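You operate a simulated robot arm through the tools that you are given. There is no shell and no other tool. Be economical: measure what you need, move in short steps, check, and stop when the job is done.

You are at the controls of a simulated robot arm. One attempt, no reset.

JOB
We are going away: switch the reading light off and take its cell out.
Fine: switch off first; head turned back, cell in the small wooden box beside the light, cover shut.

It is judged by the outcome, as a careful person would: the job done as asked, and still so three seconds after it is handed in. It fails if anything else is knocked over, pushed out of place, dropped, spilled or broken. A push-on lid holds only when it is set on centred and level and pressed home; a screw cap is set on level and turned clockwise until tight.

ROBOT AND FRAMES
A 6-joint arm with a two-finger parallel gripper, fixed in place. Base frame: the origin is at the foot of the arm, x ahead of it, y to its left, z up. Readings come in mm, rad, newtons and seconds.
With the tool pointing down near the work surface it reaches from about 100 to 560 mm from the base axis. Its first joint turns from -1.152 to 1.152 rad. Payload 2.7 kg.
The tool frame sits at the grasp point between the pads (the TCP): z along the fingers, y along the line on which they close. The tips reach 23 mm beyond it. Largest opening 94 mm; finger width 38, thickness 10; the body of the gripper, 54 by 96 mm, starts 39 mm behind the TCP.
Orientation is that of the tool frame in the base frame, as a unit quaternion [x, y, z, w]. With the fingers straight down and closing along the base's y, the tool's x points along the base's -x, its y along +y and its z along -z.

CONTROLS
- The arm moves only by the tool step_arm. Its argument "increments" is one flat list of numbers, 7 for each row, row after row: the shift along the tool's x, y, z in mm, then the turn, a rotation vector about the tool's x, y, z in rad, then the finger opening in mm, from 0 to 94. In form: [dx, dy, dz, ax, ay, az, hand, dx, dy, dz, ax, ay, az, hand, ...]. A call has 1 to 10 rows; each row is the pose to reach, as a shift and turn from the pose commanded when the call began, along the tool's axes at that moment. A row lasts 0.2 s, in which the tool goes at most 50 mm and 0.15 rad; a call with a longer step from one row to the next is refused whole, and so is a gripper value outside its range. Where a pose cannot be reached the arm comes as near as it can. A force on the tool above 90 N (or 10 N above the force at the start of the call, whichever is more), or a blocked arm, ends the call early, and 0.2 s more pass. The fingers move at their own pace (about 45 mm/s each) and stop on an object; they squeeze with about 28 N. The grip force told is the motor's: it shows also when the fingers shut on nothing. Time passes only in rows, and 0.2 s behind the last, so rows that repeat a pose let the fingers close. It gives the time, the measured TCP pose, the force on the tool (base axes), the opening and the grip force at its end, in the units of the frame above (readings bear some noise), with the torque about the TCP (base axes, N m) and any sound that the robot's microphone picked up.
- Cameras (640 x 400 px; columns grow to the right, rows downward): "scene" is fixed at [53.4, -416, 1412.7]; the picture's right is [0.95, -0.31, 0.00], its down [-0.14, -0.43, -0.89] and it looks along [0.28, 0.85, -0.45] (base axes); focal length 321 px, centre (320, 200). "wrist" rides on the gripper at [86, 16, -75] in the tool frame; the picture's right is [-0.18, 0.98, 0.00], its down [-0.58, -0.11, -0.81] and it looks along [-0.79, -0.15, 0.59] (tool axes); focal length 243 px, centre (320, 200). There is no depth. A picture from a camera that has moved, and an enlarged one, comes with that camera's place and axes in the base frame and with its lens. The place of the scene camera against the robot may be out by one fixed shift of up to 12 mm in any direction.
- grab_frame(camera): a new picture of that camera. No time passes.
- enlarge(camera, box): a new picture of the part [left, top, right, bottom] of that camera's present view, enlarged. No time passes.
- close_job(): hands the job in; it is judged then, once.

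Go step by step. Nothing tells you positions but the pictures and the camera data: compare them with the known pose of the tool, close in by small moves and look again before you grip or let go. The budget is 120 turns and 76 pictures, counting those below and the enlarged ones. Unless the task says otherwise, let go and move clear before handing in.

The tools are called after "Emit:" as a command line: name --argument value ..., lists and objects as JSON in quotes. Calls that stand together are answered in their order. step_arm: Moves the arm, as the interface text tells. Its arguments: {"type":"object","properties":{"increments":{"type":"array"}},"required":["increments"]} The other tools are called the same way: grab_frame (camera) takes a picture; enlarge (camera, box) takes an enlarged picture of a part of a camera's view; close_job () hands the job in.

At the start:

```text
clock: 0.0
tcp_pos: [332.7, 116.8, 1106.9]
ee_rot: [0.0, 1.0, 0.0, 0.001]
ft_force: [0.2, 0.0, -0.8]
wrist_torque: [-0.02, 0.02, -0.01]
width: 94.0
gripper_force: 0.0
```

scene: 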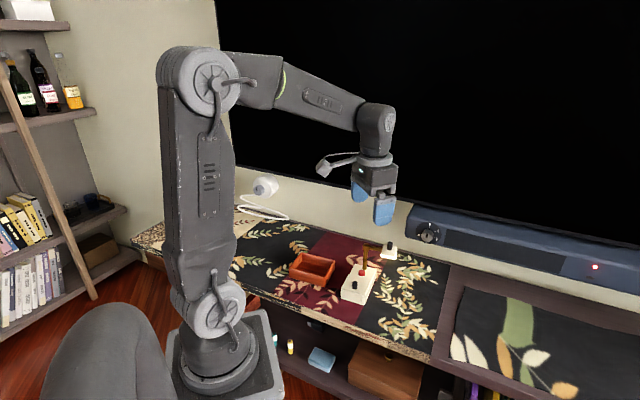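
wrist: 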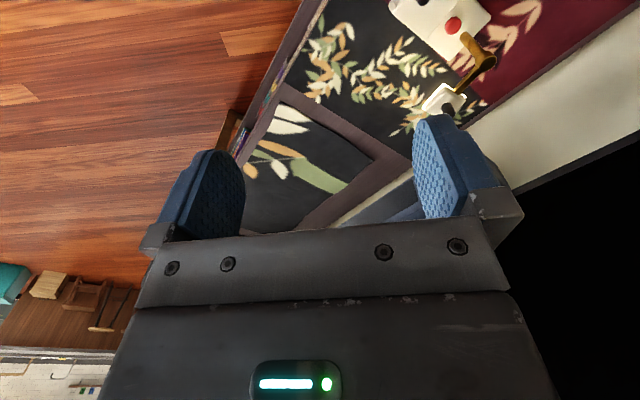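

I see a table with a small wooden box and a cream-coloured lamp with an arm and head. I'll take enlarged pictures first.

Emit:
enlarge --camera "scene" --box '[270, 220, 430, 320]'

Emit:
enlarge --camera "wrist" --box '[360, 0, 560, 125]'

```text
4.00 times, centred on (350, 270) of scene
camera zoom: at [53.4, -416.0, 1412.7], right [0.95, -0.31, 0.0], down [-0.14, -0.43, -0.89], along [0.28, 0.85, -0.45], focal length 1284 px, centre (200, -80)
```

zoom: 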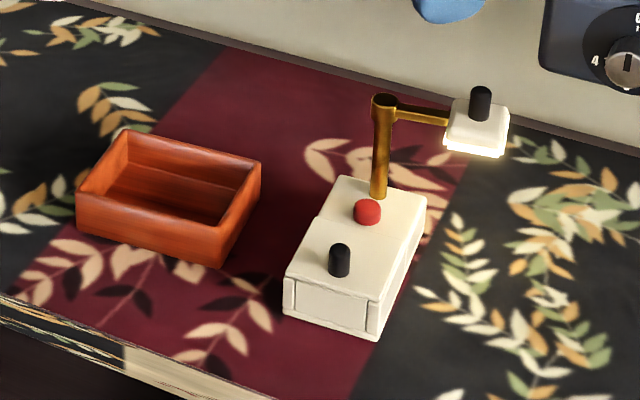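

```text
3.20 times, centred on (460, 62) of wrist
camera zoom: at [247.1, 134.1, 1181.2], right [0.18, 0.98, 0.0], down [0.58, -0.11, 0.81], along [0.79, -0.15, -0.59], focal length 776 px, centre (-128, 640)
```

zoom: 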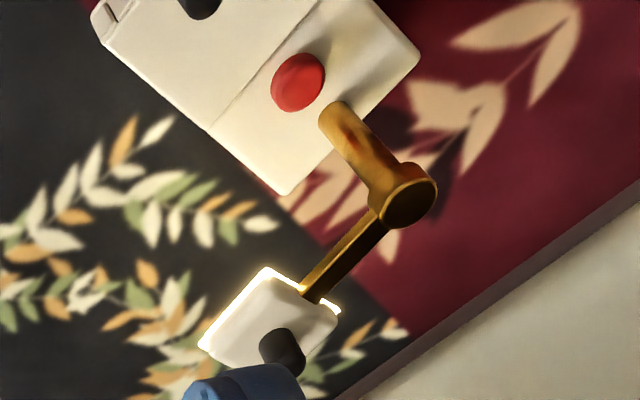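

The red button sits on the lamp base, the black-knobbed part is probably the cell cover, and the head has its own knob. I'll bring the wrist camera nearer.

Emit:
step_arm --increments '[15, 10, 36, 0, 0, -0.13, 94, 31, 20, 72, 0, 0, -0.26, 94, 47, 30, 109, 0, 0, -0.39, 94, 62, 40, 145, 0, 0, -0.52, 94, 78, 50, 181, 0, 0, -0.65, 94, 94, 60, 218, 0, 0, -0.785, 94]'

Emit:
grab_frame --camera "wrist"

```text
clock: 1.4
tcp_pos: [238.0, 176.9, 888.8]
ee_rot: [-0.384, 0.923, 0.0, 0.001]
ft_force: [0.5, 0.3, -0.9]
wrist_torque: [0.0, -0.01, -0.01]
width: 94.1
gripper_force: 0.0
```

```text
71 pictures are left
camera wrist: at [165.7, 126.6, 962.5], right [-0.57, 0.82, 0.0], down [0.49, 0.34, 0.81], along [0.66, 0.46, -0.59], focal length 243 px, centre (320, 200)
```

wrist: 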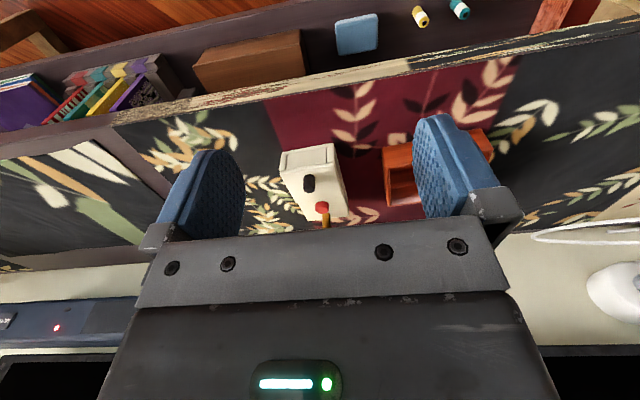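

The two wrist views agree on the red button at about (421, 307, 749). I'll enlarge the lamp base here.

Emit:
enlarge --camera "wrist" --box '[250, 120, 410, 220]'

Emit:
enlarge --camera "scene" --box '[330, 230, 410, 310]'

```text
4.00 times, centred on (330, 170) of wrist
camera zoom: at [165.7, 126.6, 962.5], right [-0.57, 0.82, 0.0], down [0.49, 0.34, 0.81], along [0.66, 0.46, -0.59], focal length 970 px, centre (280, 320)
```

zoom: 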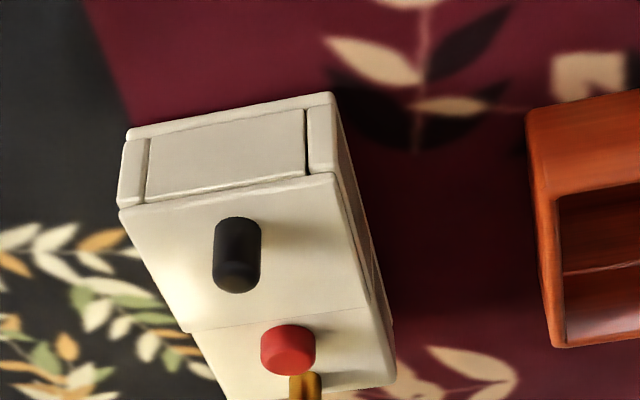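

```text
5.00 times, centred on (370, 270) of scene
camera zoom: at [53.4, -416.0, 1412.7], right [0.95, -0.31, 0.0], down [-0.14, -0.43, -0.89], along [0.28, 0.85, -0.45], focal length 1605 px, centre (70, -150)
```

zoom: 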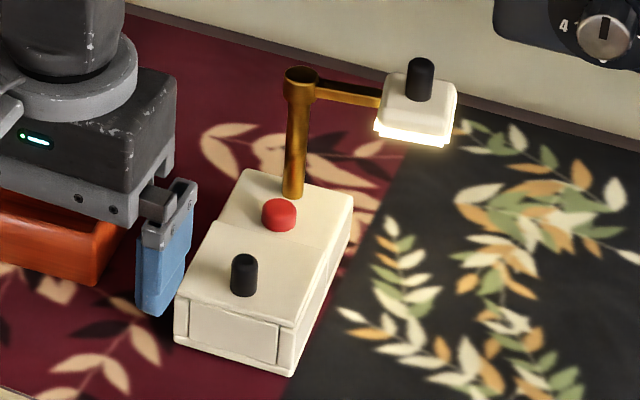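

The cover is a slab over the front half of the base, with a seam near the button. I'll zoom further on the details before touching anything.

Emit:
enlarge --camera "scene" --box '[336, 238, 404, 282]'

Emit:
enlarge --camera "scene" --box '[336, 262, 386, 312]'

Emit:
enlarge --camera "wrist" --box '[270, 140, 360, 220]'

```text
9.09 times, centred on (370, 260) of scene
camera zoom: at [53.4, -416.0, 1412.7], right [0.95, -0.31, 0.0], down [-0.14, -0.43, -0.89], along [0.28, 0.85, -0.45], focal length 2919 px, centre (-134, -346)
```

zoom: 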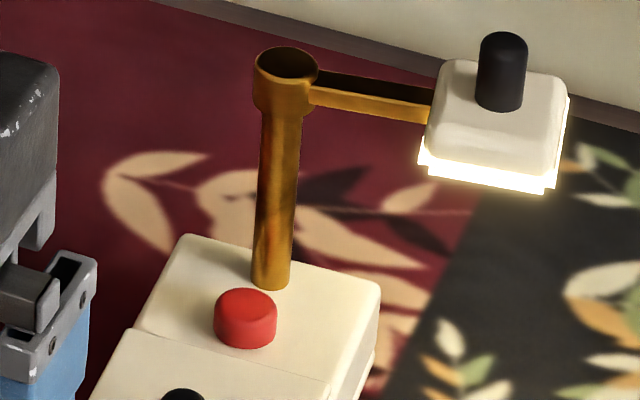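

```text
8.00 times, centred on (361, 287) of scene
camera zoom: at [53.4, -416.0, 1412.7], right [0.95, -0.31, 0.0], down [-0.14, -0.43, -0.89], along [0.28, 0.85, -0.45], focal length 2569 px, centre (-8, -496)
```

zoom: 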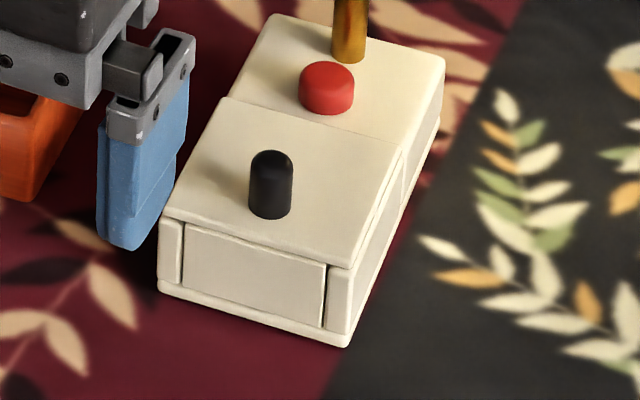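

```text
5.00 times, centred on (315, 180) of wrist
camera zoom: at [165.7, 126.6, 962.5], right [-0.57, 0.82, 0.0], down [0.49, 0.34, 0.81], along [0.66, 0.46, -0.59], focal length 1213 px, centre (345, 300)
```

zoom: 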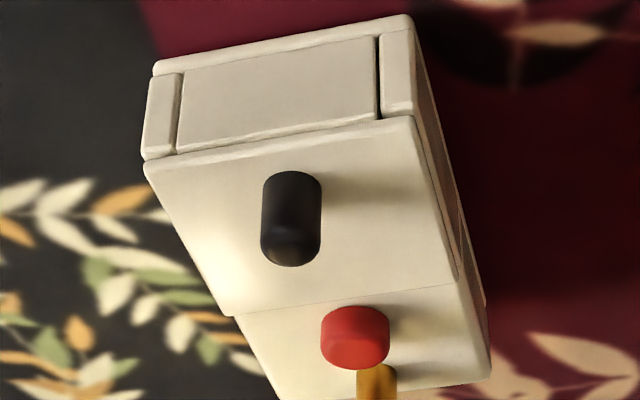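

Next I'll hover with one finger of the open gripper above the button, the tool's closing line along the lamp's axis. That keeps the gripper body clear of the post.

Emit:
step_arm --increments '[-17, -4, -5, 0, 0, -0.001, 94, -34, -8, -10, 0, 0, -0.15, 94, -51, -12, -20, 0, 0, -0.3, 94, -68, -16, -20, 0, 0, -0.45, 94, -84, -20, -20, 0, 0, -0.6, 94, -100, -24, -20, 0, 0, -0.75, 94, -117, -28, -20, 0, 0, -0.9, 94, -134, -32, -20, 0, 0, -1.05, 94, -151, -36, -20, 0, 0, -1.2, 94, -168, -40, -20, 0, 0, -1.35, 94]'

Emit:
step_arm --increments '[0, 0, 0, 0, 0, -0.15, 94, 0, 0, 0, 0, 0, -0.15, 94]'

Emit:
grab_frame --camera "wrist"

Emit:
grab_frame --camera "scene"

```text
clock: 3.6
tcp_pos: [386.8, 269.3, 909.5]
ee_rot: [0.877, -0.481, 0.0, 0.0]
ft_force: [0.2, 0.6, 0.3]
wrist_torque: [-0.02, 0.0, -0.01]
width: 93.6
gripper_force: 0.1
```

```text
clock: 4.2
tcp_pos: [386.6, 269.0, 909.5]
ee_rot: [0.91, -0.414, 0.0, -0.001]
ft_force: [0.6, 0.3, 0.1]
wrist_torque: [0.02, 0.0, -0.02]
width: 94.1
gripper_force: 0.1
```

```text
65 pictures are left
camera wrist: at [431.4, 192.9, 983.5], right [-0.86, -0.51, 0.0], down [-0.3, 0.51, 0.81], along [-0.41, 0.7, -0.59], focal length 243 px, centre (320, 200)
```

wrist: 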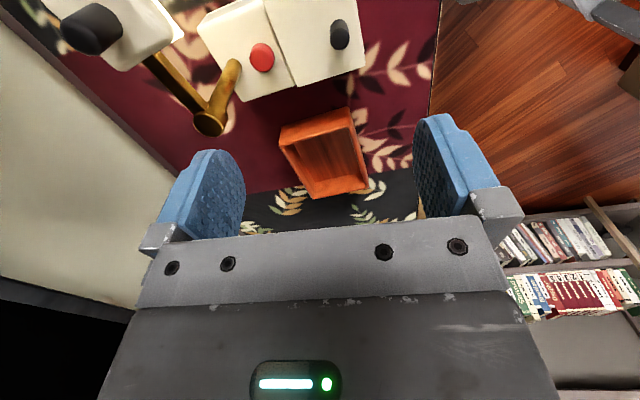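

```text
64 pictures are left
```

scene: 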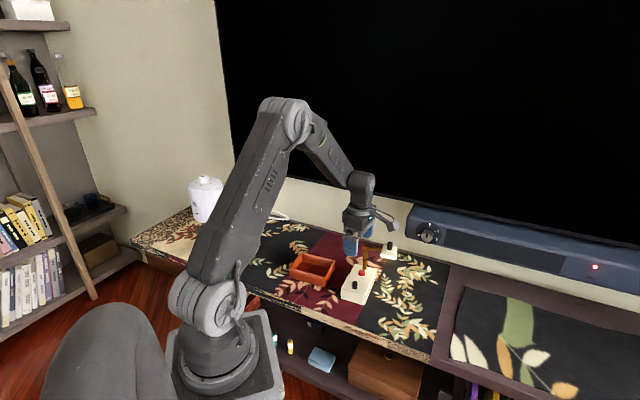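

The finger is now above the button; the yaw came out on the opposite side, which works just as well. The head is about 70 mm from the post, at roughly 90° to the base axis. I'll align the yaw and descend to just above the button.

Emit:
step_arm --increments '[0, 0, 30, 0, 0, -0.11, 94, 0, 0, 65, 0, 0, -0.11, 94, 0, 0, 95, 0, 0, -0.11, 94, 0, 0, 118, 0, 0, -0.11, 94, 0, 0, 118, 0, 0, -0.11, 94]'

Emit:
enlarge --camera "scene" --box '[336, 230, 404, 310]'

Emit:
grab_frame --camera "wrist"

```text
clock: 5.4
tcp_pos: [386.7, 268.9, 791.6]
ee_rot: [0.931, -0.364, 0.0, 0.0]
ft_force: [-0.3, 0.1, 0.1]
wrist_torque: [0.0, 0.0, -0.02]
width: 94.0
gripper_force: 0.0
```

```text
5.00 times, centred on (370, 270) of scene
camera zoom: at [53.4, -416.0, 1412.7], right [0.95, -0.31, 0.0], down [-0.14, -0.43, -0.89], along [0.28, 0.85, -0.45], focal length 1605 px, centre (70, -150)
```

zoom: 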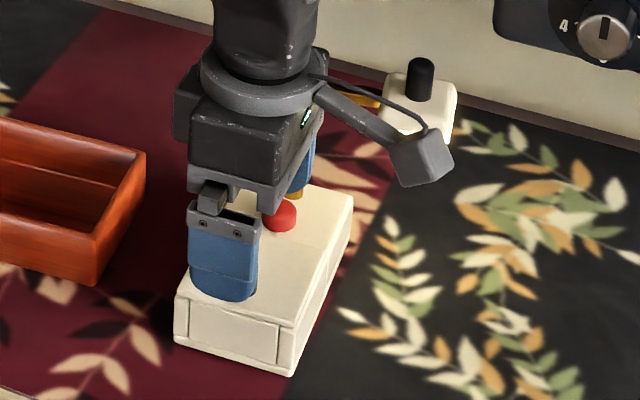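

```text
62 pictures are left
camera wrist: at [439.6, 198.8, 866.0], right [-0.8, -0.6, 0.0], down [-0.35, 0.47, 0.81], along [-0.48, 0.65, -0.59], focal length 243 px, centre (320, 200)
```

wrist: 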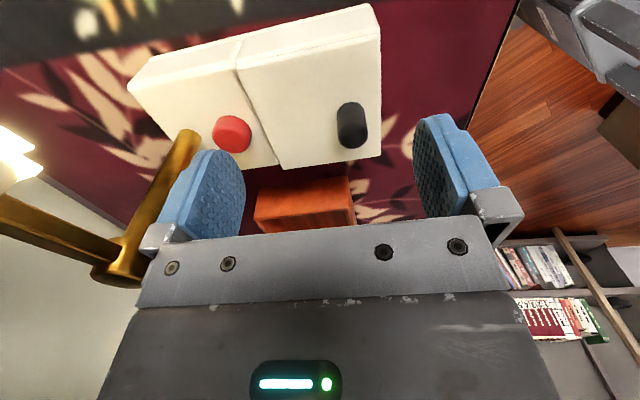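

The finger tip is about 3 mm off the button centre. I'll correct that and press down gently.

Emit:
step_arm --increments '[3, -1, 6, 0, 0, 0, 94, 3, -1, 10, 0, 0, 0, 94, 3, -1, 13, 0, 0, 0, 94, 3, -1, 15, 0, 0, 0, 94]'

Emit:
grab_frame --camera "wrist"

```text
clock: 6.4
tcp_pos: [389.5, 266.5, 776.6]
ee_rot: [0.932, -0.363, 0.0, -0.001]
ft_force: [0.9, 0.0, -0.5]
wrist_torque: [-0.03, -0.02, -0.02]
width: 94.1
gripper_force: 0.1
```

```text
61 pictures are left
camera wrist: at [442.2, 196.9, 850.4], right [-0.8, -0.6, 0.0], down [-0.35, 0.47, 0.81], along [-0.48, 0.65, -0.59], focal length 243 px, centre (320, 200)
```

wrist: 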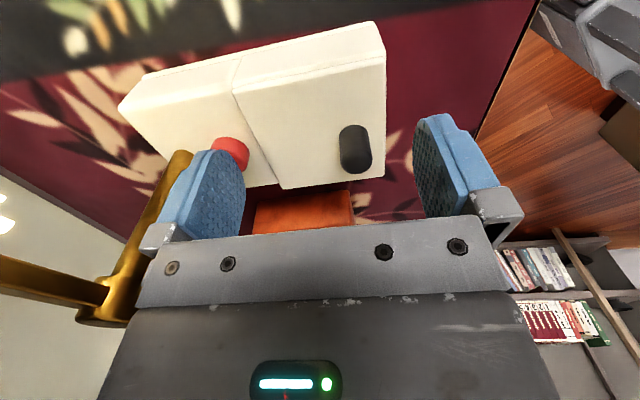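

No contact yet, so I'll go on down in small steps.

Emit:
step_arm --increments '[0, 0, 1.5, 0, 0, 0, 94, 0, 0, 3, 0, 0, 0, 94, 0, 0, 4.5, 0, 0, 0, 94]'

Emit:
enlarge --camera "wrist" --box '[120, 100, 280, 220]'

```text
clock: 7.2
tcp_pos: [389.2, 268.0, 771.3]
ee_rot: [0.932, -0.363, 0.0, -0.001]
ft_force: [0.1, 0.2, 1.6]
wrist_torque: [0.05, -0.06, -0.02]
width: 93.7
gripper_force: 0.0
```

```text
3.33 times, centred on (200, 160) of wrist
camera zoom: at [442.4, 196.9, 846.0], right [-0.8, -0.6, 0.0], down [-0.35, 0.47, 0.81], along [-0.48, 0.65, -0.59], focal length 809 px, centre (720, 333)
```

zoom: 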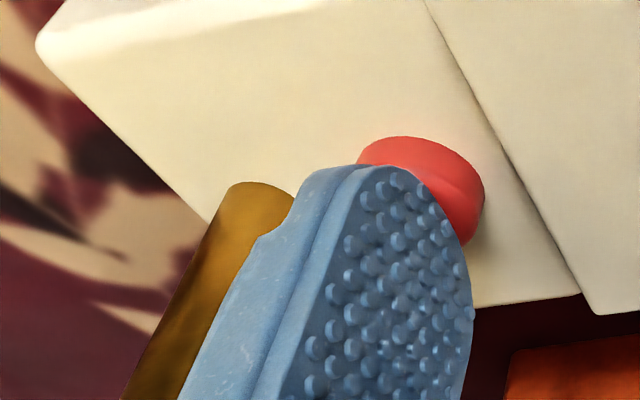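

Light contact at 1.6 N. I'll press until it clicks.

Emit:
step_arm --increments '[0, 0, 1, 0, 0, 0, 94, 0, 0, 2, 0, 0, 0, 94, 0, 0, 3, 0, 0, 0, 94]'

```text
clock: 8.0
tcp_pos: [389.3, 266.8, 768.2]
ee_rot: [0.931, -0.364, 0.0, -0.001]
ft_force: [-1.6, -0.8, 5.0]
wrist_torque: [0.18, -0.13, 0.1]
width: 93.3
gripper_force: 0.0
heard: click
```

A click. I'll back off and check the light.

Emit:
step_arm --increments '[0, 0, -10, 0, 0, 0, 94, 0, 0, -40, 0, 0, 0, 94, 0, 0, -70, 0, 0, 0, 94, 0, 0, -100, 0, 0, 0, 94, 0, 0, -125, 0, 0, 0, 94]'

Emit:
enlarge --camera "scene" --box '[326, 226, 406, 306]'

Emit:
grab_frame --camera "wrist"

```text
clock: 9.2
tcp_pos: [389.4, 267.9, 894.5]
ee_rot: [0.931, -0.364, 0.0, 0.0]
ft_force: [-1.4, 0.4, 0.6]
wrist_torque: [0.02, 0.0, 0.01]
width: 94.0
gripper_force: 0.0
```

```text
5.00 times, centred on (366, 266) of scene
camera zoom: at [53.4, -416.0, 1412.7], right [0.95, -0.31, 0.0], down [-0.14, -0.43, -0.89], along [0.28, 0.85, -0.45], focal length 1605 px, centre (90, -130)
```

zoom: 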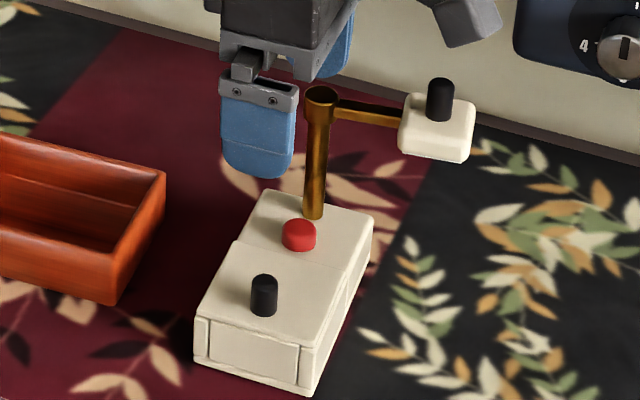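

```text
58 pictures are left
camera wrist: at [442.6, 197.2, 968.5], right [-0.8, -0.6, 0.0], down [-0.35, 0.47, 0.81], along [-0.48, 0.65, -0.59], focal length 243 px, centre (320, 200)
```

wrist: 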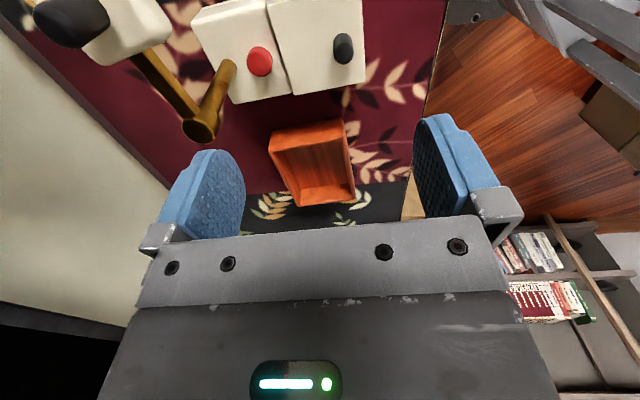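

The light is off. Now I'll turn 90° and go over the cover knob at about (376, 254), which spans z 743–768.

Emit:
step_arm --increments '[0, 5, 0, 0, 0, 0.15, 94, 0, 10, 0, 0, 0, 0.3, 94, 0, 15, 0, 0, 0, 0.45, 94, 0, 19, 0, 0, 0, 0.6, 94, 0, 19, 0, 0, 0, 0.75, 94, 0, 19, 0, 0, 0, 0.9, 94, 0, 19, 0, 0, 0, 1.05, 94, 0, 19, 0, 0, 0, 1.2, 94, 0, 19, 0, 0, 0, 1.35, 94, 0, 19, 0, 0, 0, 1.5, 94]'

Emit:
step_arm --increments '[0, 0, 20, 0, 0, 0.07, 80, 0, 0, 40, 0, 0, 0.07, 60, 0, 0, 70, 0, 0, 0.07, 50, 0, 0, 90, 0, 0, 0.07, 50]'

Emit:
grab_frame --camera "wrist"

```text
clock: 11.4
tcp_pos: [376.1, 253.8, 893.0]
ee_rot: [-0.432, 0.902, 0.0, 0.001]
ft_force: [0.8, 1.0, -0.9]
wrist_torque: [-0.01, 0.0, 0.01]
width: 93.9
gripper_force: 0.0
```

```text
clock: 12.4
tcp_pos: [377.2, 252.0, 803.3]
ee_rot: [-0.4, 0.916, 0.0, 0.001]
ft_force: [-0.5, -1.0, 0.1]
wrist_torque: [-0.01, -0.01, -0.02]
width: 50.1
gripper_force: 0.1
```

```text
57 pictures are left
camera wrist: at [306.4, 201.1, 877.4], right [-0.6, 0.8, 0.0], down [0.47, 0.35, 0.81], along [0.65, 0.48, -0.59], focal length 243 px, centre (320, 200)
```

wrist: 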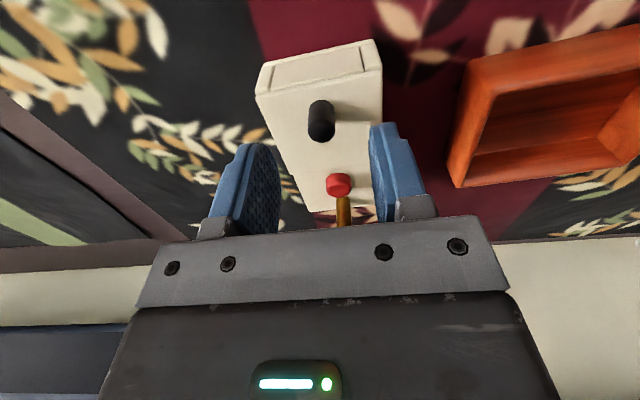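

The knob sits right on the tool line. I'll descend and grip it.

Emit:
step_arm --increments '[0, 0, 20, 0, 0, 0, 50, 0, 0, 33, 0, 0, 0, 40, 0, 0, 33, 0, 0, 0, 10, 0, 0, 33, 0, 0, 0, 10, 0, 0, 33, 0, 0, 0, 10, 0, 0, 33, 0, 0, 0, 10]'

Emit:
enlarge --camera "wrist" --box '[220, 60, 440, 220]'

```text
clock: 13.8
tcp_pos: [376.5, 252.7, 771.1]
ee_rot: [-0.401, 0.916, 0.0, 0.0]
ft_force: [-5.2, 5.6, -0.2]
wrist_torque: [0.18, 0.25, 0.1]
width: 15.2
gripper_force: 28.4
```

```text
2.50 times, centred on (330, 140) of wrist
camera zoom: at [306.4, 200.9, 844.9], right [-0.6, 0.8, 0.0], down [0.47, 0.35, 0.81], along [0.65, 0.48, -0.59], focal length 606 px, centre (295, 350)
```

zoom: 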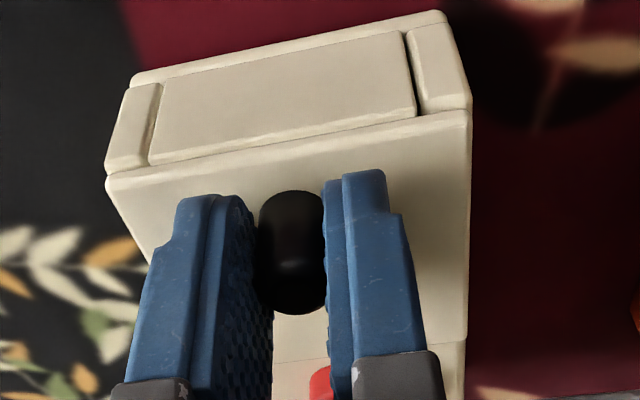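

I have hold of the knob. I'll test the motion with a small lift first.

Emit:
step_arm --increments '[0, 0.5, -1, 0, 0, 0, 10, 0, 0.5, -2, 0, 0, 0, 10, 0, 0.5, -3, 0, 0, 0, 10]'

Emit:
enlarge --camera "wrist" --box '[220, 60, 440, 220]'

```text
clock: 14.6
tcp_pos: [376.3, 253.7, 773.9]
ee_rot: [-0.401, 0.916, 0.0, -0.001]
ft_force: [0.2, -0.9, -0.2]
wrist_torque: [-0.5, 0.3, -0.02]
width: 15.4
gripper_force: 28.0
```

```text
2.50 times, centred on (330, 140) of wrist
camera zoom: at [305.9, 200.8, 847.5], right [-0.6, 0.8, 0.0], down [0.47, 0.35, 0.81], along [0.65, 0.48, -0.59], focal length 606 px, centre (295, 350)
```

zoom: 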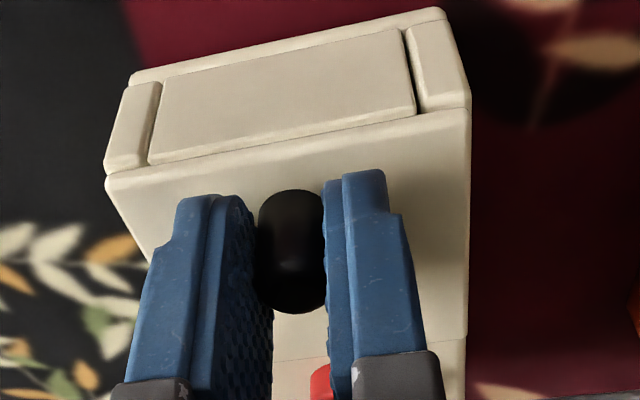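

The cover moved with me, with some torque. I'll check from the scene camera whether it tilts (hinge) or rises level.

Emit:
enlarge --camera "scene" --box '[336, 256, 396, 306]'

```text
8.00 times, centred on (366, 281) of scene
camera zoom: at [53.5, -415.9, 1412.8], right [0.95, -0.31, 0.0], down [-0.14, -0.43, -0.89], along [0.28, 0.85, -0.45], focal length 2569 px, centre (-48, -448)
```

zoom: 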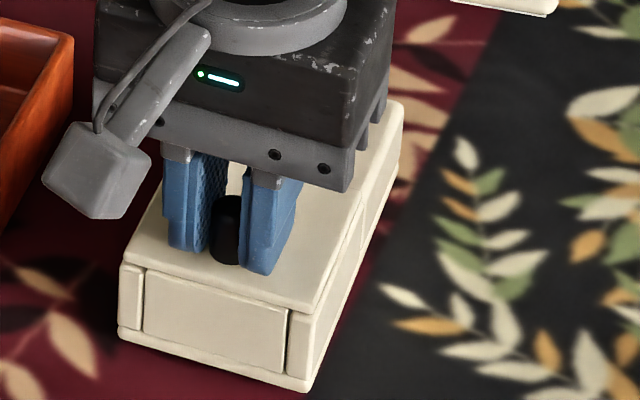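

It's not conclusive. I'll lift a little more and compare.

Emit:
step_arm --increments '[0, 0, -2, 0, 0, 0, 10, 0, 0, -4, 0, 0, 0, 10, 0, 0, -6, 0, 0, 0, 10]'

Emit:
enlarge --camera "wrist" --box '[220, 60, 440, 220]'

Emit:
enlarge --camera "scene" --box '[336, 256, 396, 306]'

```text
clock: 15.4
tcp_pos: [376.2, 254.1, 780.5]
ee_rot: [-0.402, 0.916, 0.001, -0.001]
ft_force: [0.3, -0.6, -8.3]
wrist_torque: [-0.49, 0.31, -0.02]
width: 15.4
gripper_force: 27.8
```

```text
2.50 times, centred on (330, 140) of wrist
camera zoom: at [306.2, 201.6, 853.9], right [-0.6, 0.8, 0.0], down [0.47, 0.35, 0.81], along [0.65, 0.48, -0.59], focal length 606 px, centre (295, 350)
```

zoom: 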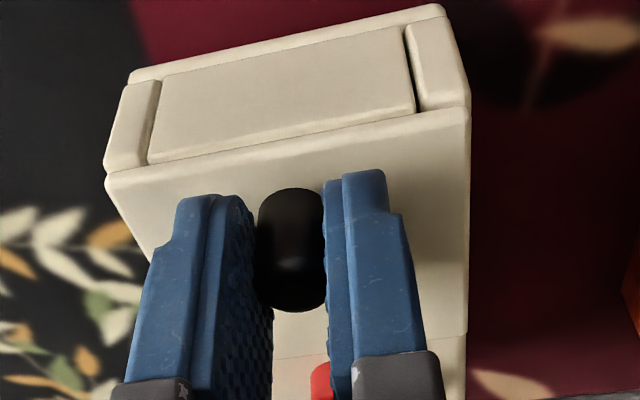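

```text
8.00 times, centred on (366, 281) of scene
camera zoom: at [53.5, -415.9, 1412.8], right [0.95, -0.31, 0.0], down [-0.14, -0.43, -0.89], along [0.28, 0.85, -0.45], focal length 2569 px, centre (-48, -448)
```

zoom: 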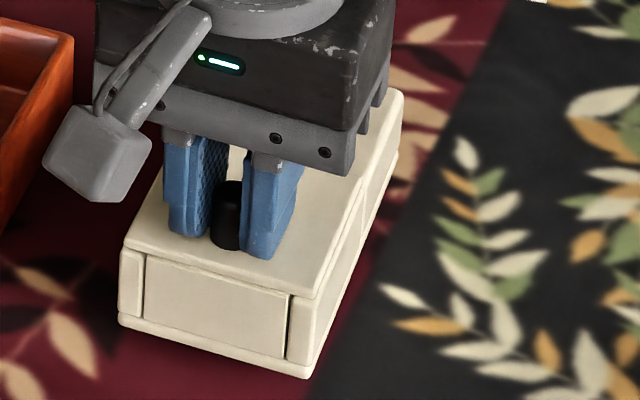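

The whole lamp is rising with the knob, so the cover does not lift straight off; it must slide, hinge or turn. I'll set the lamp back down gently.

Emit:
step_arm --increments '[0, 0, 3, 0, 0, 0, 10, 0, 0, 6, 0, 0, 0, 10, 0, 0, 8, 0, 0, 0, 10, 0, 0, 9, 0, 0, 0, 10]'

Emit:
enlarge --camera "scene" --box '[336, 256, 396, 306]'

```text
clock: 16.4
tcp_pos: [374.8, 254.1, 771.4]
ee_rot: [-0.401, 0.916, 0.001, 0.0]
ft_force: [-9.4, -10.2, 12.1]
wrist_torque: [0.16, 0.2, -0.02]
width: 15.8
gripper_force: 27.9
```

```text
8.00 times, centred on (366, 281) of scene
camera zoom: at [53.1, -416.3, 1412.7], right [0.95, -0.31, 0.0], down [-0.14, -0.43, -0.89], along [0.28, 0.85, -0.45], focal length 2569 px, centre (-48, -448)
```

zoom: 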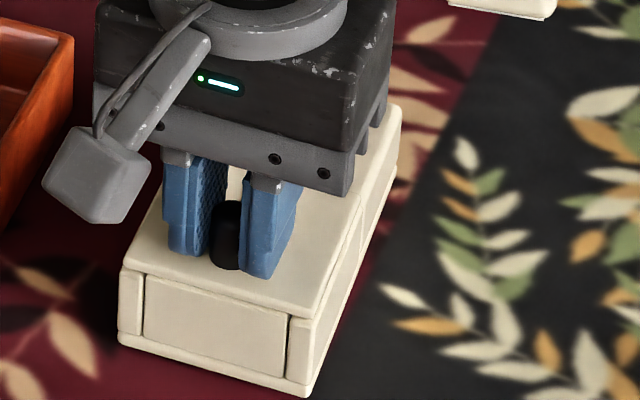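

The lamp is down. I'll open the fingers to relax the side load, raise slightly and inspect.

Emit:
step_arm --increments '[0, 0, 0, 0, 0, 0, 30, 0, 0, 0, 0, 0, 0, 40, 0, 0, -20, 0, 0, 0, 40, 0, 0, -50, 0, 0, 0, 40, 0, 0, -75, 0, 0, 0, 40]'

Emit:
enlarge --camera "scene" --box '[336, 262, 386, 312]'

Emit:
enlarge --camera "wrist" --box '[240, 20, 440, 220]'

```text
clock: 17.6
tcp_pos: [376.4, 253.0, 845.6]
ee_rot: [-0.401, 0.916, 0.0, 0.0]
ft_force: [0.3, -0.2, 0.7]
wrist_torque: [-0.01, -0.01, 0.0]
width: 39.9
gripper_force: 0.0
```

```text
8.00 times, centred on (361, 287) of scene
camera zoom: at [53.4, -416.0, 1412.7], right [0.95, -0.31, 0.0], down [-0.14, -0.43, -0.89], along [0.28, 0.85, -0.45], focal length 2569 px, centre (-8, -496)
```

zoom: 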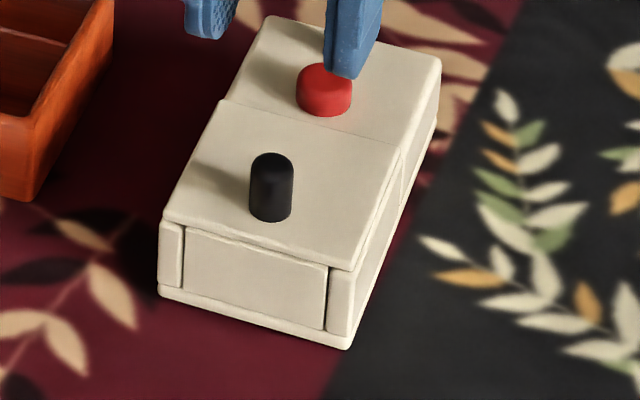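

```text
2.00 times, centred on (340, 120) of wrist
camera zoom: at [306.2, 200.9, 919.9], right [-0.6, 0.8, 0.0], down [0.47, 0.35, 0.81], along [0.65, 0.48, -0.59], focal length 485 px, centre (280, 360)
```

zoom: 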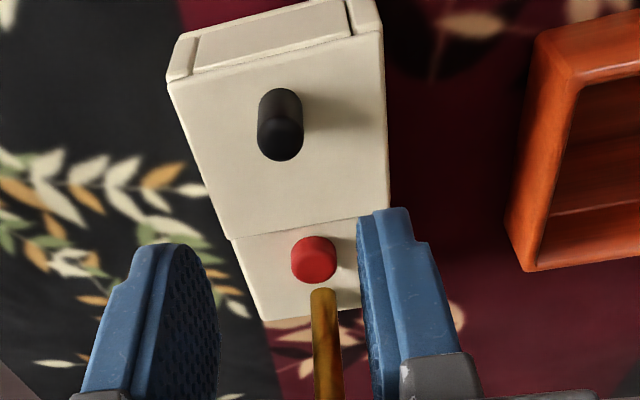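

The lamp is back where it was, within about 1 mm. Next I'll grip the knob again and test sliding the cover towards the front by 2–3 mm.

Emit:
step_arm --increments '[0, 0.5, 40, 0, 0, 0, 40, 0, 0.5, 74, 0, 0, 0, 30, 0, 0.5, 74, 0, 0, 0, 10, 0, 0.5, 74, 0, 0, 0, 10, 0, 0.5, 74, 0, 0, 0, 10]'

Emit:
step_arm --increments '[1, 0, 0, 0, 0, 0, 10, 2, 0, 0, 0, 0, 0, 10, 3, 0, 0, 0, 0, 0, 10]'

Emit:
enlarge --camera "scene" --box '[336, 262, 386, 312]'

```text
clock: 18.8
tcp_pos: [376.6, 254.8, 772.1]
ee_rot: [-0.401, 0.916, 0.0, 0.002]
ft_force: [1.1, -1.5, 0.1]
wrist_torque: [0.38, -0.21, -0.18]
width: 15.4
gripper_force: 28.1
```

```text
clock: 19.6
tcp_pos: [373.7, 252.4, 771.3]
ee_rot: [-0.401, 0.916, 0.0, 0.001]
ft_force: [1.3, -0.5, -0.4]
wrist_torque: [0.41, -0.15, -0.07]
width: 15.4
gripper_force: 27.9
```

```text
8.00 times, centred on (361, 287) of scene
camera zoom: at [53.4, -416.0, 1412.7], right [0.95, -0.31, 0.0], down [-0.14, -0.43, -0.89], along [0.28, 0.85, -0.45], focal length 2569 px, centre (-8, -496)
```

zoom: 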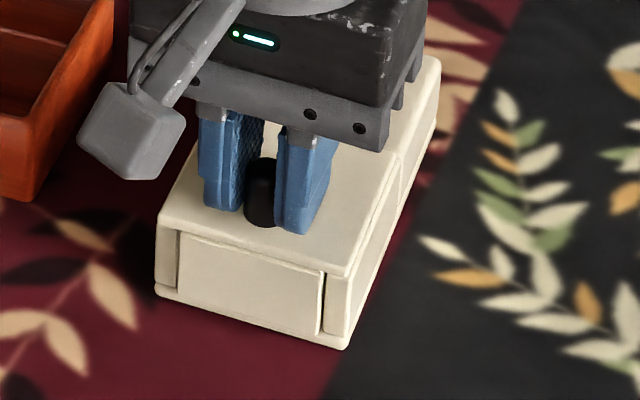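

The cover slides forward while the base stays put. I'll carry on sliding.

Emit:
step_arm --increments '[3, 0, 0, 0, 0, 0, 10, 6, 0, 0, 0, 0, 0, 10, 9, 0, 0, 0, 0, 0, 10, 12, 0, 0, 0, 0, 0, 10, 15, 0, 0, 0, 0, 0, 10, 18, 0, 0, 0, 0, 0, 10, 21, 0, 0, 0, 0, 0, 10]'

Emit:
enlarge --camera "scene" --box '[336, 262, 386, 312]'

Emit:
grab_frame --camera "wrist"

```text
clock: 21.2
tcp_pos: [359.6, 236.9, 771.6]
ee_rot: [-0.402, 0.916, 0.001, 0.0]
ft_force: [-0.6, 0.6, 3.2]
wrist_torque: [0.02, 0.33, 0.02]
width: 15.3
gripper_force: 28.1
```

```text
8.00 times, centred on (361, 287) of scene
camera zoom: at [53.4, -416.0, 1412.7], right [0.95, -0.31, 0.0], down [-0.14, -0.43, -0.89], along [0.28, 0.85, -0.45], focal length 2569 px, centre (-8, -496)
```

zoom: 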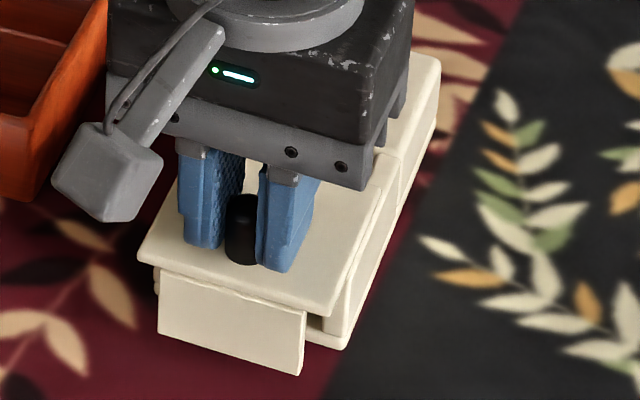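

```text
46 pictures are left
camera wrist: at [289.4, 183.8, 845.6], right [-0.6, 0.8, 0.0], down [0.47, 0.35, 0.81], along [0.65, 0.48, -0.59], focal length 243 px, centre (320, 200)
```

wrist: 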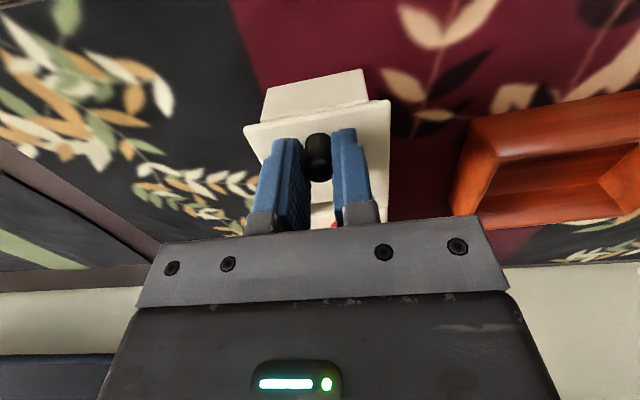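

It's opening well: the front panel slides out with the lid. Another 27 mm.

Emit:
step_arm --increments '[4, 0, 0, 0, 0, 0, 10, 8, 0, 0, 0, 0, 0, 10, 12, 0, 0, 0, 0, 0, 10, 16, 0, 0, 0, 0, 0, 10, 20, 0, 0, 0, 0, 0, 10, 24, 0, 0, 0, 0, 0, 10, 27, 0, 0, 0, 0, 0, 10]'

Emit:
enlarge --camera "scene" --box '[326, 252, 396, 322]'

```text
clock: 22.8
tcp_pos: [340.5, 217.2, 771.9]
ee_rot: [-0.402, 0.916, 0.0, 0.001]
ft_force: [2.3, -1.5, 1.1]
wrist_torque: [0.13, 0.16, 0.01]
width: 15.5
gripper_force: 27.8
```

```text
5.71 times, centred on (361, 287) of scene
camera zoom: at [53.4, -416.1, 1412.7], right [0.95, -0.31, 0.0], down [-0.14, -0.43, -0.89], along [0.28, 0.85, -0.45], focal length 1835 px, centre (86, -297)
```

zoom: 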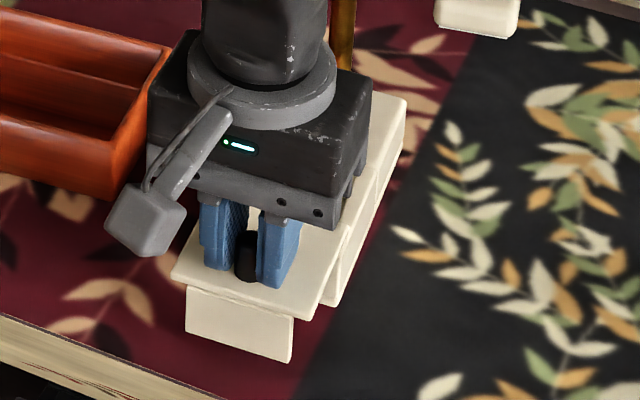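

Still little resistance. I'll continue in small steps, watching for a stop or for the lid coming free.

Emit:
step_arm --increments '[3, 0, 0, 0, 0, 0, 10, 6, 0, 0, 0, 0, 0, 10, 9, 0, 0, 0, 0, 0, 10, 12, 0, 0, 0, 0, 0, 10]'

Emit:
enlarge --camera "scene" --box '[326, 252, 396, 322]'

```text
clock: 23.8
tcp_pos: [333.5, 207.3, 771.4]
ee_rot: [-0.402, 0.916, 0.0, 0.0]
ft_force: [1.0, 0.7, -0.7]
wrist_torque: [0.3, 0.11, 0.01]
width: 15.5
gripper_force: 27.9
```

```text
5.71 times, centred on (361, 287) of scene
camera zoom: at [53.4, -416.0, 1412.7], right [0.95, -0.31, 0.0], down [-0.14, -0.43, -0.89], along [0.28, 0.85, -0.45], focal length 1835 px, centre (86, -297)
```

zoom: 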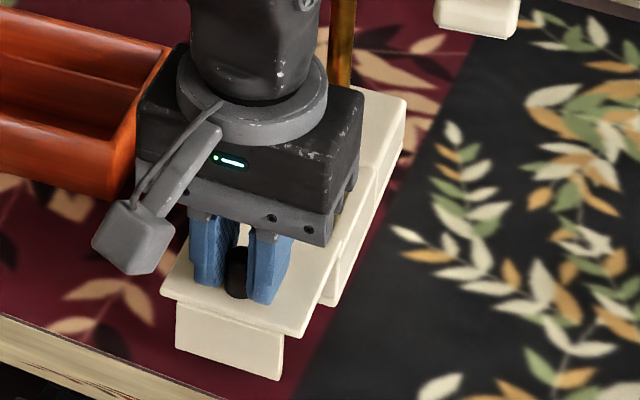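

Emit:
step_arm --increments '[3, 0, 0, 0, 0, 0, 10, 6, 0, 0, 0, 0, 0, 10, 9, 0, 0, 0, 0, 0, 10]'

Emit:
grab_frame --camera "wrist"

```text
clock: 24.6
tcp_pos: [327.5, 201.3, 770.9]
ee_rot: [-0.401, 0.916, 0.001, 0.001]
ft_force: [2.7, 4.4, 0.3]
wrist_torque: [0.39, 0.11, 0.06]
width: 15.4
gripper_force: 28.0
```

```text
43 pictures are left
camera wrist: at [257.1, 148.6, 845.7], right [-0.6, 0.8, 0.0], down [0.47, 0.35, 0.81], along [0.65, 0.48, -0.59], focal length 243 px, centre (320, 200)
```

wrist: 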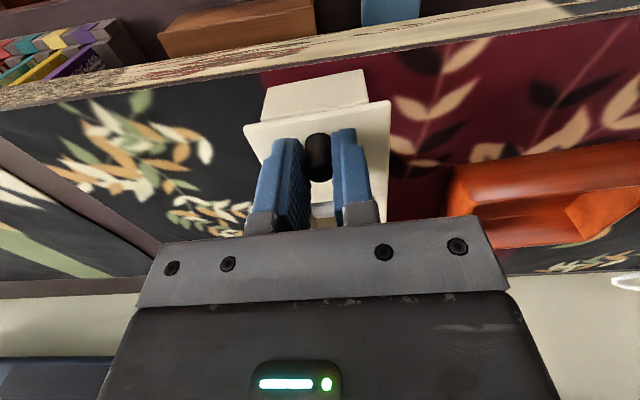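

Force along the axis rose to about 5 N, which may be a stop. I'll look between the fingers.

Emit:
enlarge --camera "wrist" --box '[240, 60, 400, 230]'

Emit:
enlarge --camera "scene" --box '[326, 252, 396, 322]'

```text
2.35 times, centred on (320, 145) of wrist
camera zoom: at [257.1, 148.6, 845.7], right [-0.6, 0.8, 0.0], down [0.47, 0.35, 0.81], along [0.65, 0.48, -0.59], focal length 571 px, centre (320, 329)
```

zoom: 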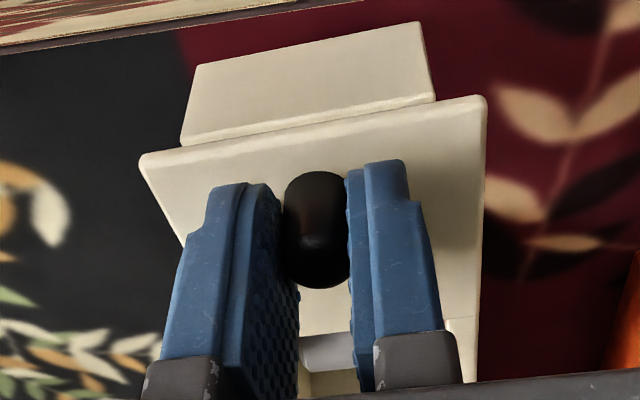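

```text
5.71 times, centred on (361, 287) of scene
camera zoom: at [53.5, -415.9, 1412.8], right [0.95, -0.31, 0.0], down [-0.14, -0.43, -0.89], along [0.28, 0.85, -0.45], focal length 1835 px, centre (86, -297)
```

zoom: 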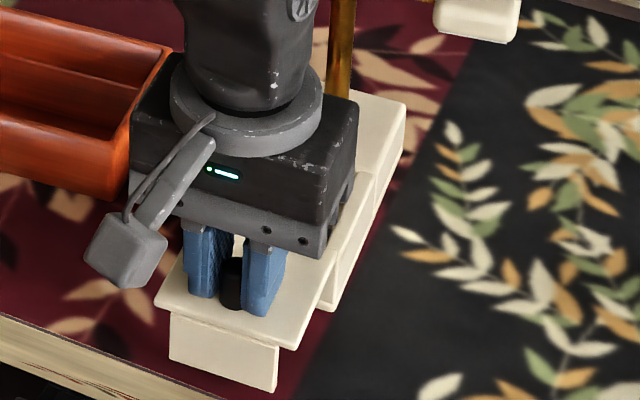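

The lid has probably hit its stop, and a greyish cell shows behind it. I'll relax 1 mm, release and rise.

Emit:
step_arm --increments '[-1, 0, 0, 0, 0, 0, 10, -1, 0, 0, 0, 0, 0, 25, -1, 0, 0, 0, 0, 0, 35]'

Emit:
step_arm --increments '[0, 0, -20, 0, 0, 0, 40, 0, 0, -60, 0, 0, 0, 60, 0, 0, -100, 0, 0, 0, 80, 30, 0, -130, 0, 0, 0, 94]'

Emit:
grab_frame --camera "wrist"

Emit:
enlarge --camera "scene" --box '[316, 232, 396, 312]'

```text
clock: 25.4
tcp_pos: [327.4, 201.7, 772.3]
ee_rot: [-0.401, 0.916, 0.0, 0.001]
ft_force: [0.0, 0.2, 0.5]
wrist_torque: [-0.02, 0.01, -0.03]
width: 34.9
gripper_force: 0.1
```

```text
clock: 26.4
tcp_pos: [307.9, 179.1, 901.2]
ee_rot: [-0.402, 0.916, 0.0, 0.0]
ft_force: [-0.1, -0.3, -0.1]
wrist_torque: [0.0, -0.01, 0.01]
width: 94.0
gripper_force: 0.1
```

```text
40 pictures are left
camera wrist: at [237.4, 126.3, 975.7], right [-0.6, 0.8, 0.0], down [0.47, 0.35, 0.81], along [0.65, 0.48, -0.59], focal length 243 px, centre (320, 200)
```

wrist: 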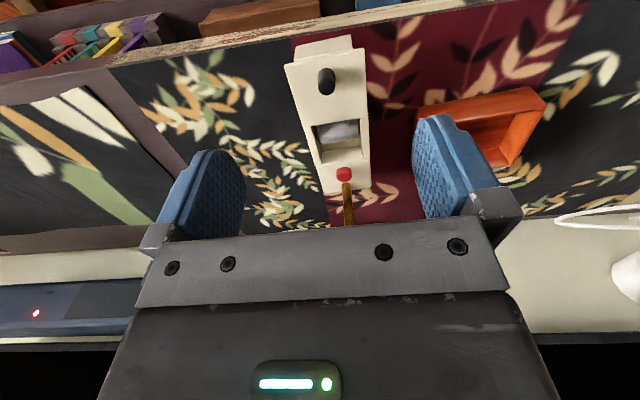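

```text
5.00 times, centred on (356, 272) of scene
camera zoom: at [53.4, -416.0, 1412.7], right [0.95, -0.31, 0.0], down [-0.14, -0.43, -0.89], along [0.28, 0.85, -0.45], focal length 1605 px, centre (140, -160)
```

zoom: 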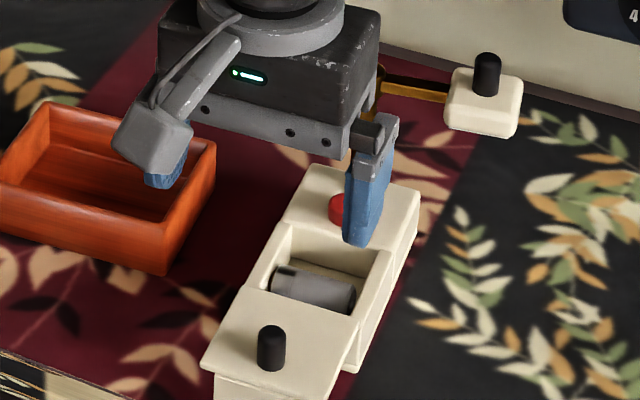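

The lid stays open and a cylindrical cell lies crosswise in the compartment. Zooming in on it.

Emit:
enlarge --camera "wrist" --box '[270, 30, 400, 210]'

Emit:
enlarge --camera "scene" --box '[346, 266, 390, 306]'

```text
2.22 times, centred on (335, 120) of wrist
camera zoom: at [237.4, 126.3, 975.7], right [-0.6, 0.8, 0.0], down [0.47, 0.35, 0.81], along [0.65, 0.48, -0.59], focal length 539 px, centre (287, 378)
```

zoom: 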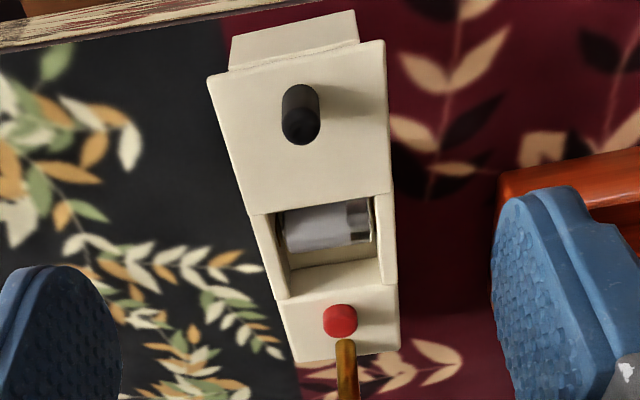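

```text
10.00 times, centred on (368, 286) of scene
camera zoom: at [53.4, -416.0, 1412.7], right [0.95, -0.31, 0.0], down [-0.14, -0.43, -0.89], along [0.28, 0.85, -0.45], focal length 3211 px, centre (-160, -660)
```

zoom: 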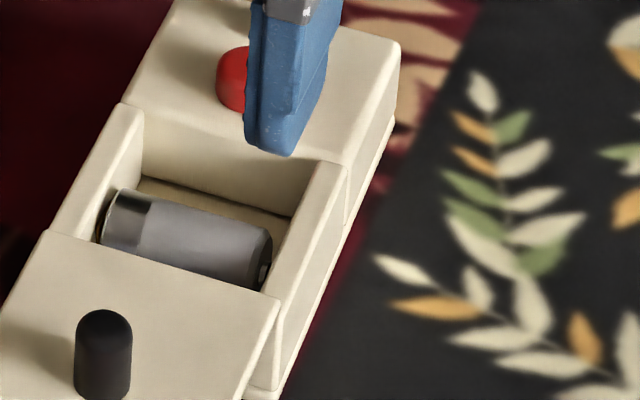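

The opening is about 67 mm long, with the cell centred around (378, 257) and its top near z 735. I'll turn the closing line along the lamp axis and go above it for a closer measurement.

Emit:
step_arm --increments '[-10, 0, 2, 0, 0, -0.15, 94, -21, 0, 4, 0, 0, -0.3, 94, -32, 0, 6, 0, 0, -0.45, 94, -43, 0, 8, 0, 0, -0.6, 94, -54, 0, 10, 0, 0, -0.75, 94, -64, 0, 12, 0, 0, -0.9, 94, -75, 0, 14, 0, 0, -1.05, 94, -86, 0, 16, 0, 0, -1.2, 94, -96, 0, 18, 0, 0, -1.35, 94, -106, 1, 20, 0, 0, -1.5, 94]'

Emit:
step_arm --increments '[0, 0, 10, 0, 0, -0.064, 80, 0, 0, 30, 0, 0, -0.064, 60, 0, 0, 50, 0, 0, -0.064, 40, 0, 0, 60, 0, 0, -0.064, 28, 0, 0, 60, 0, 0, -0.064, 28]'

Emit:
grab_frame --camera "wrist"

```text
clock: 28.6
tcp_pos: [378.4, 258.6, 882.5]
ee_rot: [0.918, -0.395, 0.0, 0.0]
ft_force: [-0.4, 0.1, 0.4]
wrist_torque: [0.0, 0.02, -0.02]
width: 94.1
gripper_force: 0.1
```

```text
clock: 29.8
tcp_pos: [377.2, 258.8, 821.3]
ee_rot: [0.93, -0.367, 0.0, 0.0]
ft_force: [-0.6, -0.2, 0.5]
wrist_torque: [0.03, -0.01, 0.0]
width: 28.0
gripper_force: 0.1
```

```text
36 pictures are left
camera wrist: at [431.0, 187.9, 896.1], right [-0.81, -0.59, 0.0], down [-0.35, 0.48, 0.81], along [-0.48, 0.65, -0.59], focal length 243 px, centre (320, 200)
```

wrist: 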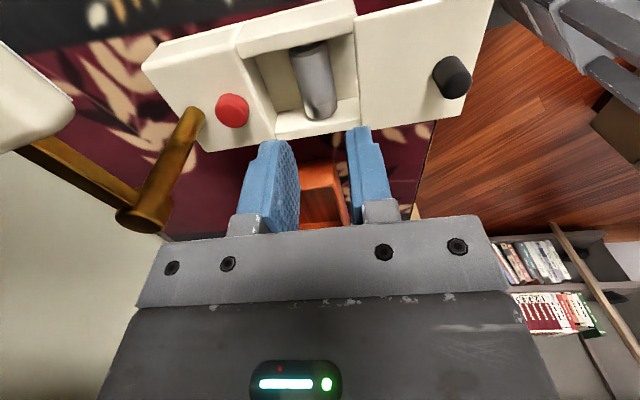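

The cell is about 22 mm in diameter, almost exactly under the tool, with about 14 mm between it and the lid edge. I'll set the opening to 29 mm, shift 1 mm, lower to just above the rim and check.

Emit:
step_arm --increments '[0, -1, 20, 0, 0, 0, 29, 0, -1, 40, 0, 0, 0, 29, 0, -1, 48, 0, 0, 0, 29, 0, -1, 48, 0, 0, 0, 29]'

Emit:
enlarge --camera "wrist" --box '[220, 60, 420, 220]'

Emit:
enlarge --camera "scene" --box '[336, 260, 396, 310]'

```text
clock: 30.8
tcp_pos: [379.2, 258.5, 772.6]
ee_rot: [0.93, -0.367, 0.0, -0.001]
ft_force: [0.0, 0.0, 0.8]
wrist_torque: [-0.04, 0.0, -0.04]
width: 29.1
gripper_force: 0.1
```

```text
2.50 times, centred on (320, 140) of wrist
camera zoom: at [431.8, 188.1, 847.6], right [-0.81, -0.59, 0.0], down [-0.35, 0.48, 0.81], along [-0.48, 0.65, -0.59], focal length 606 px, centre (320, 350)
```

zoom: 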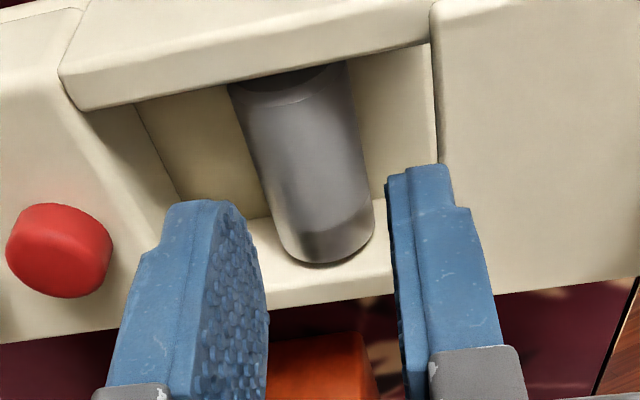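

```text
8.00 times, centred on (366, 285) of scene
camera zoom: at [53.4, -416.0, 1412.7], right [0.95, -0.31, 0.0], down [-0.14, -0.43, -0.89], along [0.28, 0.85, -0.45], focal length 2569 px, centre (-48, -480)
```

zoom: 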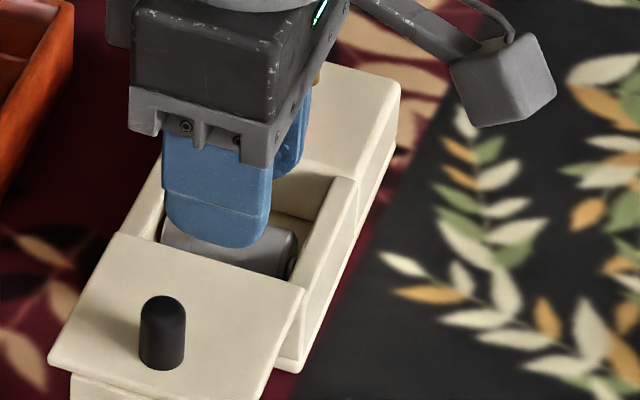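

The cell looks like about 26 mm in diameter, and its axis lies about 4.5 mm further towards the post than the tool. I'll shift, open to 32 mm and check again.

Emit:
step_arm --increments '[0, -2, 0, 0, 0, 0, 32, 0, -4.3, 3, 0, 0, 0, 32, 0, -4.3, 5, 0, 0, 0, 32, 0, -4.3, 5, 0, 0, 0, 32]'

Emit:
enlarge --camera "wrist" --box '[220, 60, 420, 220]'

```text
clock: 31.8
tcp_pos: [382.0, 261.5, 769.0]
ee_rot: [0.93, -0.367, 0.0, -0.001]
ft_force: [-0.5, -0.8, 0.5]
wrist_torque: [-0.04, 0.01, 0.0]
width: 32.1
gripper_force: 0.0
```

```text
2.50 times, centred on (320, 140) of wrist
camera zoom: at [434.7, 191.4, 843.0], right [-0.81, -0.59, 0.0], down [-0.35, 0.48, 0.81], along [-0.48, 0.65, -0.59], focal length 606 px, centre (320, 350)
```

zoom: 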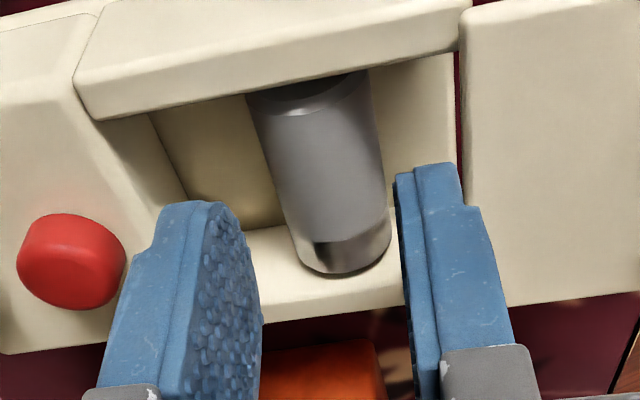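

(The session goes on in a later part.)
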